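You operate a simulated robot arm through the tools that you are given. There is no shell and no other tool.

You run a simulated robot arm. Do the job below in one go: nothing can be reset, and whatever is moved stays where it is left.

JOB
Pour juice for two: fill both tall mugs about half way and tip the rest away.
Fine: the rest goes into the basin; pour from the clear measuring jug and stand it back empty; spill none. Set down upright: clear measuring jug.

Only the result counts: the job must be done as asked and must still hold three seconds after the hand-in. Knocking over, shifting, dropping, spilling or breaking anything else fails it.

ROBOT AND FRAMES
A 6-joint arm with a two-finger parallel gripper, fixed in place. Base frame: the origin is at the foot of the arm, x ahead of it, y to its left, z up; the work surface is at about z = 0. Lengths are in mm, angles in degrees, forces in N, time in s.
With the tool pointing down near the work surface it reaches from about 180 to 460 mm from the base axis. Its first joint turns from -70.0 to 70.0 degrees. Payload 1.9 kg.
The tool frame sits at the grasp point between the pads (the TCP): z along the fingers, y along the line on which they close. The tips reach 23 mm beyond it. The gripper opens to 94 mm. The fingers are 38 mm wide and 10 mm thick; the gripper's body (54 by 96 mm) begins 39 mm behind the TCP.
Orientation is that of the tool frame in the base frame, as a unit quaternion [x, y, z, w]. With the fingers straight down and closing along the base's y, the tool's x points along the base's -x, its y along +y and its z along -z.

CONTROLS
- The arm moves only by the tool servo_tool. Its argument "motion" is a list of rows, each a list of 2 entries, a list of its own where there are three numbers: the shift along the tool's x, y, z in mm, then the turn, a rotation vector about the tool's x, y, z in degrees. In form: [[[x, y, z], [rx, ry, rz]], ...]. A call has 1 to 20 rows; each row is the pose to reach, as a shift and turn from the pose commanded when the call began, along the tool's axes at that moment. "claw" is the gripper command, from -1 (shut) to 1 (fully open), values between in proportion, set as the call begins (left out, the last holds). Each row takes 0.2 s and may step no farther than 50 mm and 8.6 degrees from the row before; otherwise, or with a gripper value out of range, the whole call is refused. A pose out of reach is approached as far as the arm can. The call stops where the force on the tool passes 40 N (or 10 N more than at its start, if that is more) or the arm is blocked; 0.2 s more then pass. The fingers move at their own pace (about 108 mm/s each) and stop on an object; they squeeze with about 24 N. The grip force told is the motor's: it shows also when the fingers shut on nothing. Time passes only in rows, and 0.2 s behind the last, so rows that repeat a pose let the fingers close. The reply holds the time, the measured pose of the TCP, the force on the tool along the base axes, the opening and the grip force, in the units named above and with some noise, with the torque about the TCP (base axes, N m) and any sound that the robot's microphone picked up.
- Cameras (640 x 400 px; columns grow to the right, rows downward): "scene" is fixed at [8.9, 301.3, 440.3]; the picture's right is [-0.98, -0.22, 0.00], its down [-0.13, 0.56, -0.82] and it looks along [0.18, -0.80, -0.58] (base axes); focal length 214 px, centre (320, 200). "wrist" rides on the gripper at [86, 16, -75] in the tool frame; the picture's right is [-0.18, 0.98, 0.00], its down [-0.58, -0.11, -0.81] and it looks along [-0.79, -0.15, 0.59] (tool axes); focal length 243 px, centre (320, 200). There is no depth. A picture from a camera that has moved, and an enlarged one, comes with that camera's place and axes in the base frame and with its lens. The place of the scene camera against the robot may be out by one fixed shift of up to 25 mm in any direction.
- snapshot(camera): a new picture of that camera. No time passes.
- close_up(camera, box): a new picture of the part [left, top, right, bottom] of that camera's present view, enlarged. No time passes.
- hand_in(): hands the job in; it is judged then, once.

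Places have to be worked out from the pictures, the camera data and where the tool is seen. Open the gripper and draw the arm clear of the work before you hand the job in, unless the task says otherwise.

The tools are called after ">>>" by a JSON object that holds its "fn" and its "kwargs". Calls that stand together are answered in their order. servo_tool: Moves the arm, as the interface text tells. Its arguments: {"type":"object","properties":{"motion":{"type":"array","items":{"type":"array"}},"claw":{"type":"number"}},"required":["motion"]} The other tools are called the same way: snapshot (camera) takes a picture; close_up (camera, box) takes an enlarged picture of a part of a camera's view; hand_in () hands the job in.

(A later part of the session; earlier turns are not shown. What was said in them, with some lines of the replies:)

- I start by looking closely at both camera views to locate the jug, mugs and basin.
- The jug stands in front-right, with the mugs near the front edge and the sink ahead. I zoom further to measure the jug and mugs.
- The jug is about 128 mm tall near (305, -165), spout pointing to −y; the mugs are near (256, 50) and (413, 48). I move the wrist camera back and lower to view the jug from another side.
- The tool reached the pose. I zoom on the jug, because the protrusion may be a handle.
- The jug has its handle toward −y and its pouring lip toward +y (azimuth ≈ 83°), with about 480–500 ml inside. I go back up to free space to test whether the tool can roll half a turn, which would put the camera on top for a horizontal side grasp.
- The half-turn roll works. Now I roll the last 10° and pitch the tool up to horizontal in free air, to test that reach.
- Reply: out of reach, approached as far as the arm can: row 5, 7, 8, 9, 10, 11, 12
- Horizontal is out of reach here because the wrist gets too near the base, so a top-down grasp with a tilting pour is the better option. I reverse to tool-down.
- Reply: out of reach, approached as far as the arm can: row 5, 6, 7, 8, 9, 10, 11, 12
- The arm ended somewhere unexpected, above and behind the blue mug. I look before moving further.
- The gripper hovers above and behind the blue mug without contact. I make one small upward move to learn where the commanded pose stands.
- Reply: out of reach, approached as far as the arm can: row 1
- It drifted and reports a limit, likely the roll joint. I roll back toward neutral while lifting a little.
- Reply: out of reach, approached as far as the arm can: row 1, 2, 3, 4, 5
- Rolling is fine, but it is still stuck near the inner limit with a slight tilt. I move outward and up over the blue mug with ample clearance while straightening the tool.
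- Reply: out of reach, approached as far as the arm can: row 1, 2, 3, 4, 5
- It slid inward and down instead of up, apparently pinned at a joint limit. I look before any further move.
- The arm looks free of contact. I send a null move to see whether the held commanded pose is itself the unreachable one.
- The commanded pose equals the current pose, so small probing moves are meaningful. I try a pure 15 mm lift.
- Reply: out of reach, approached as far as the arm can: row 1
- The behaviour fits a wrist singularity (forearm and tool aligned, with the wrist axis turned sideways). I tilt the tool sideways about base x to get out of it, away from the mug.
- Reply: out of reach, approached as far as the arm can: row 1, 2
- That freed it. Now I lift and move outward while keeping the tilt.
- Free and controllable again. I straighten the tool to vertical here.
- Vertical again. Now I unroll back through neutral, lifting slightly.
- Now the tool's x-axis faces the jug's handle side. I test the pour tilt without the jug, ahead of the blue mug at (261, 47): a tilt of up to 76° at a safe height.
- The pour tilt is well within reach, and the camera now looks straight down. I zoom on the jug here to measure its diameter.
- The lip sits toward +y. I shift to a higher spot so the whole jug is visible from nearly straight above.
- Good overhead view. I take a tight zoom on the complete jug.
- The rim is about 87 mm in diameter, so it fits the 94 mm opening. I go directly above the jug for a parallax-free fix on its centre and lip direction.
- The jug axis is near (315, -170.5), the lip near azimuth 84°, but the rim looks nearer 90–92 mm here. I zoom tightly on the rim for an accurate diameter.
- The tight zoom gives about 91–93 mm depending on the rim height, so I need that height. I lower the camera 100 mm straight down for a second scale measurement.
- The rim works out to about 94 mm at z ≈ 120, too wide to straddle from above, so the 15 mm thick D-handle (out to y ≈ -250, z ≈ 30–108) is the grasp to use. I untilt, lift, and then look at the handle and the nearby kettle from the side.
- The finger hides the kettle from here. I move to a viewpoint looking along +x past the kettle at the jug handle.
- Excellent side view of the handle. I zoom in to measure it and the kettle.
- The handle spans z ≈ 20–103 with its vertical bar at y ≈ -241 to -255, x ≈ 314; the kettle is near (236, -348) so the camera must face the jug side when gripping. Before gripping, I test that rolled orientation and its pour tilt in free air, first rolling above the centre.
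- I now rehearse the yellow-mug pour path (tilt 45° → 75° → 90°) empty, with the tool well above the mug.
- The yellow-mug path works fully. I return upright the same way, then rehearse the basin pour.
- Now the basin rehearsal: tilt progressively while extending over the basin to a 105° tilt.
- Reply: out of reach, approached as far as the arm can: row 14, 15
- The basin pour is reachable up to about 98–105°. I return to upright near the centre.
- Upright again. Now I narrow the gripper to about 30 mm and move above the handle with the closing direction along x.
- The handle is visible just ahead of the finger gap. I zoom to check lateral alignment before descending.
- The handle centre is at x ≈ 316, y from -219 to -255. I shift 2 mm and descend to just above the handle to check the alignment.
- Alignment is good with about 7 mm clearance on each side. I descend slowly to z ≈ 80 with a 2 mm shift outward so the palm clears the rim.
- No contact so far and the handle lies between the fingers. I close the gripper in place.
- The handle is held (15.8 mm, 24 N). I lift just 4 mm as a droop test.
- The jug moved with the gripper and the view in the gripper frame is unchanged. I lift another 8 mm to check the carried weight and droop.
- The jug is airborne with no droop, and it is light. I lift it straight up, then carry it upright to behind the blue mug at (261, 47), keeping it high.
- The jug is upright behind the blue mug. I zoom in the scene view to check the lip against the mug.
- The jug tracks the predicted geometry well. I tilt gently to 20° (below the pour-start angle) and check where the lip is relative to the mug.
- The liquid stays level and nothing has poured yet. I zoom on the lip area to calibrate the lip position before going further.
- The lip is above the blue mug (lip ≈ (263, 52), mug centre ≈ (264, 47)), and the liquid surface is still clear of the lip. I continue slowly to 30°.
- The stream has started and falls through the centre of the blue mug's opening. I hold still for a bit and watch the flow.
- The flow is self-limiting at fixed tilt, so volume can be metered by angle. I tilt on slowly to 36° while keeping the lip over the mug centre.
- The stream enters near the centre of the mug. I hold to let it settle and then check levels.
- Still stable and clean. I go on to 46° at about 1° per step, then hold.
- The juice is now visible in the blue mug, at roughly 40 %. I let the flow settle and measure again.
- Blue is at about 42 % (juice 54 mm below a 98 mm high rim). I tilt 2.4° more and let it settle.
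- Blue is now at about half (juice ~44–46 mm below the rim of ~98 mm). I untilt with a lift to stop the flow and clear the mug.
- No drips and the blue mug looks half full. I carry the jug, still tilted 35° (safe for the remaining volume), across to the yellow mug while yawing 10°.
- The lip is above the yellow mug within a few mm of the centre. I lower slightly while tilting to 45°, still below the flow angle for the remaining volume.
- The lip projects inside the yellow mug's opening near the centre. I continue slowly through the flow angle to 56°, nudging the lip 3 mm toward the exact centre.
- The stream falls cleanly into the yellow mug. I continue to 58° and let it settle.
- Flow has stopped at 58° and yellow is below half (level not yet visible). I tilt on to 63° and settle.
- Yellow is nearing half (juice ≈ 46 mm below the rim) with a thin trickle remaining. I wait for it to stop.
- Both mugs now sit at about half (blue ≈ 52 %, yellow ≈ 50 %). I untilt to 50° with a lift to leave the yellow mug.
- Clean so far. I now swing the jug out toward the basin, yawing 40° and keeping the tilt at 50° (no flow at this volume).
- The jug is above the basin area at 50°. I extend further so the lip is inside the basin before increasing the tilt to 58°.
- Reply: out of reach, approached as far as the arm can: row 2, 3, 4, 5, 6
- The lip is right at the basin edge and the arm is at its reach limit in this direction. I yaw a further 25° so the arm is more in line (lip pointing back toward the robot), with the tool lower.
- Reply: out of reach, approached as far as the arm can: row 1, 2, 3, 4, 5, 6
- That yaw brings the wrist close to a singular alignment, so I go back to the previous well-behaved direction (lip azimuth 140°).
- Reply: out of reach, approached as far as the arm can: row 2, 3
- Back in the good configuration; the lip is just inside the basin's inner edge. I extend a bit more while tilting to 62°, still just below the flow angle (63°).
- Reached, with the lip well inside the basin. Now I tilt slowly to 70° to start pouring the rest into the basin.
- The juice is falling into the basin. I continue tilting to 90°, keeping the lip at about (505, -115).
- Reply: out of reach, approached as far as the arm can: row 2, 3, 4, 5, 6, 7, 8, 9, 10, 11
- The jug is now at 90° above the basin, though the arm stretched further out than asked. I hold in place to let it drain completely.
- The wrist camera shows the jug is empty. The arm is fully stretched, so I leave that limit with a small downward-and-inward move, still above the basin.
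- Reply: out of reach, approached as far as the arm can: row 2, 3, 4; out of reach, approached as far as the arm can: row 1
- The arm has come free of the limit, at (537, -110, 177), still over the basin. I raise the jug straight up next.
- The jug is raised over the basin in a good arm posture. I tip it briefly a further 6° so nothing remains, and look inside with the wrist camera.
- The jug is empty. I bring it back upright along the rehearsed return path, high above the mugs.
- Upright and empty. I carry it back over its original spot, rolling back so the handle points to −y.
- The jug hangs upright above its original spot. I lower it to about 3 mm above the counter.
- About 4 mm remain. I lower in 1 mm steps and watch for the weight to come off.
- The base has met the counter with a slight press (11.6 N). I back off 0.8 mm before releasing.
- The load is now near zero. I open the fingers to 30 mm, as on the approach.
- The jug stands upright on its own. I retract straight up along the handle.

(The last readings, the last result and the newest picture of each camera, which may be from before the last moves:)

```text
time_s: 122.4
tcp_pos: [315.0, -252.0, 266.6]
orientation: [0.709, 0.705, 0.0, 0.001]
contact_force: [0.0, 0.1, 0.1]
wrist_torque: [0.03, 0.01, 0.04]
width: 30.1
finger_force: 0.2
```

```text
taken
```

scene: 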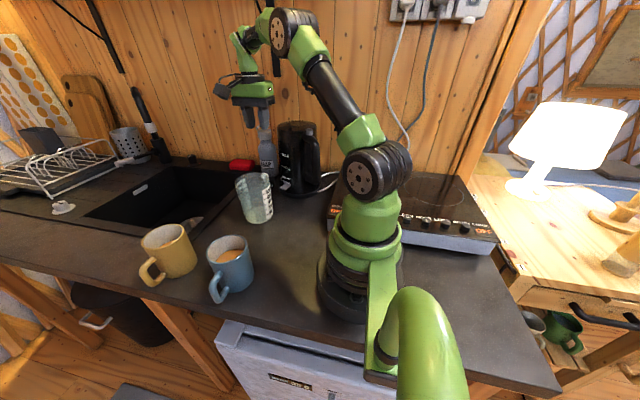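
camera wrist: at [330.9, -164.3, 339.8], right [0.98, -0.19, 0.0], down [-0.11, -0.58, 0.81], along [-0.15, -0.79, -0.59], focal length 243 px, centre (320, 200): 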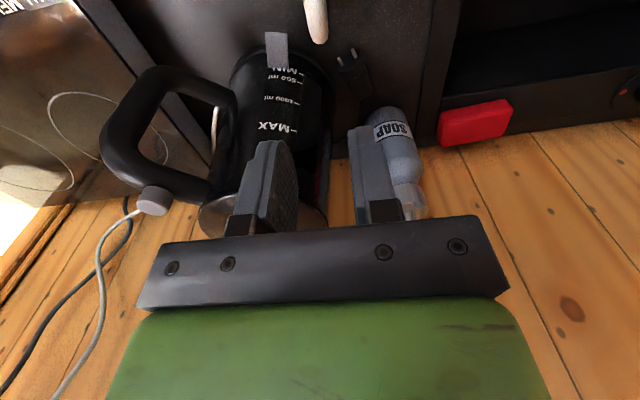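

Jug standing and empty, mugs undisturbed. I open the gripper and draw the arm back up to its starting area, clear of the work.

>>> {"fn": "servo_tool", "kwargs": {"motion": [[[10, 0, -20], [0, 0, 0]], [[35, -1, -50], [0, 0, 0]], [[65, -3, -80], [0, 0, -8]], [[95, -5, -80], [0, 0, -16]], [[125, -6, -80], [0, 0, -24]], [[155, -7, -80], [0, 0, -32]], [[185, -8, -80], [0, 0, -40]], [[215, -9, -80], [0, 0, -48]], [[240, -10, -80], [0, 0, -56]], [[255, -10, -80], [0, 0, -64]], [[255, -10, -80], [0, 0, -72]], [[255, -10, -80], [0, 0, -80]], [[255, -10, -80], [0, 0, -88]], [[255, -10, -80], [0, 0, -88]]], "claw": 1}}

>>> {"fn": "snapshot", "kwargs": {"camera": "scene"}}

>>> {"fn": "snapshot", "kwargs": {"camera": "wrist"}}

>>> {"fn": "close_up", "kwargs": {"camera": "scene", "box": [120, 160, 290, 310]}}

```text
time_s: 125.4
tcp_pos: [305.5, 4.5, 346.4]
orientation: [0.019, 1.0, 0.0, 0.001]
contact_force: [-0.5, -1.1, 0.5]
wrist_torque: [0.01, -0.04, 0.01]
width: 93.8
finger_force: 0.1
```

```text
taken
```

scene: 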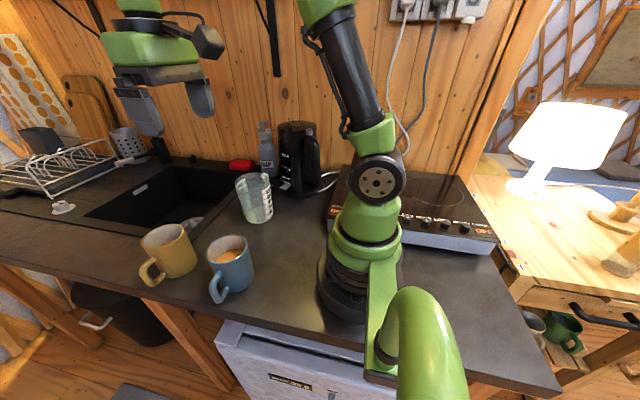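

```text
taken
camera wrist: at [219.7, 24.1, 419.6], right [0.22, 0.98, 0.0], down [0.58, -0.13, 0.81], along [0.79, -0.18, -0.59], focal length 243 px, centre (320, 200)
```

wrist: 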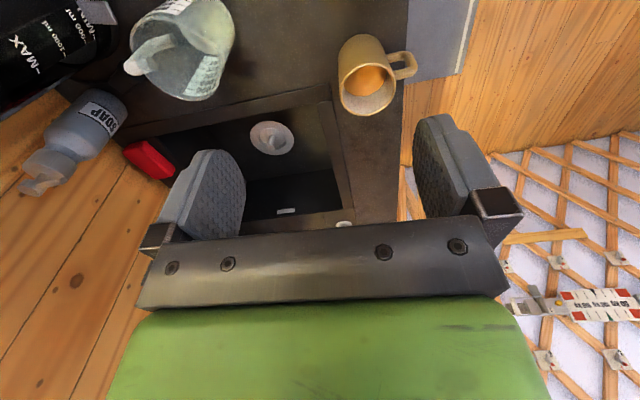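

```text
2.67 times, centred on (205, 235) of scene
camera zoom: at [8.9, 301.3, 440.3], right [-0.98, -0.22, 0.0], down [-0.13, 0.56, -0.82], along [0.18, -0.8, -0.58], focal length 572 px, centre (627, 107)
```

zoom: 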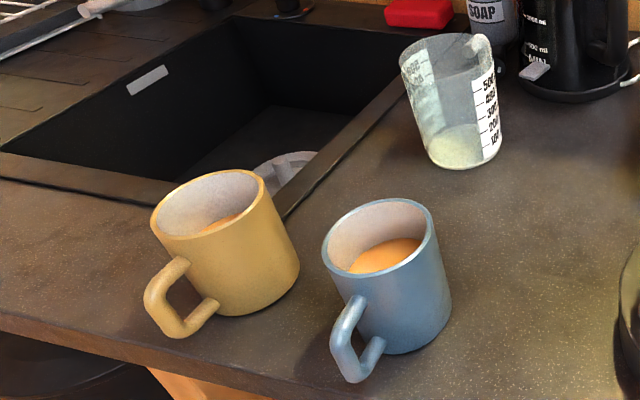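

The jug stands upright and empty at its old place, both mugs are about half full and unmoved. No spill is visible on the counter, and the arm is clear with the gripper open, so I hand in.

>>> {"fn": "hand_in", "kwargs": {}}

```text
The job is handed in.
```

I poured both mugs to about half, tipped the rest into the basin, and handed the job in. No verdict came back, so whether it passed isn't known yet.

- **Mugs:** I estimate the blue one at roughly 52% full and the yellow one at roughly 50%, judged from the scene camera. The mug height and floor thickness were also estimated, so each figure could be off by about 5 percentage points. Neither mug was touched or moved.
- **Jug:** It stands upright at its original spot with the handle facing the same way. The wrist camera showed no juice left in it after I held it tilted at 96° over the basin.
- **Spills:** None were visible on the counter in the last pictures. The stream into the basin landed inside the near edge with an estimated 15–25 mm to spare.
- **Arm:** The gripper is open, and the arm is back near its starting position, clear of everything.

I gripped the jug by its handle because the rim looked too wide for the gripper to straddle. The arm reached its limits a few times, including while pouring into the basin, but I saw no contact with the mugs, kettle or anything else.
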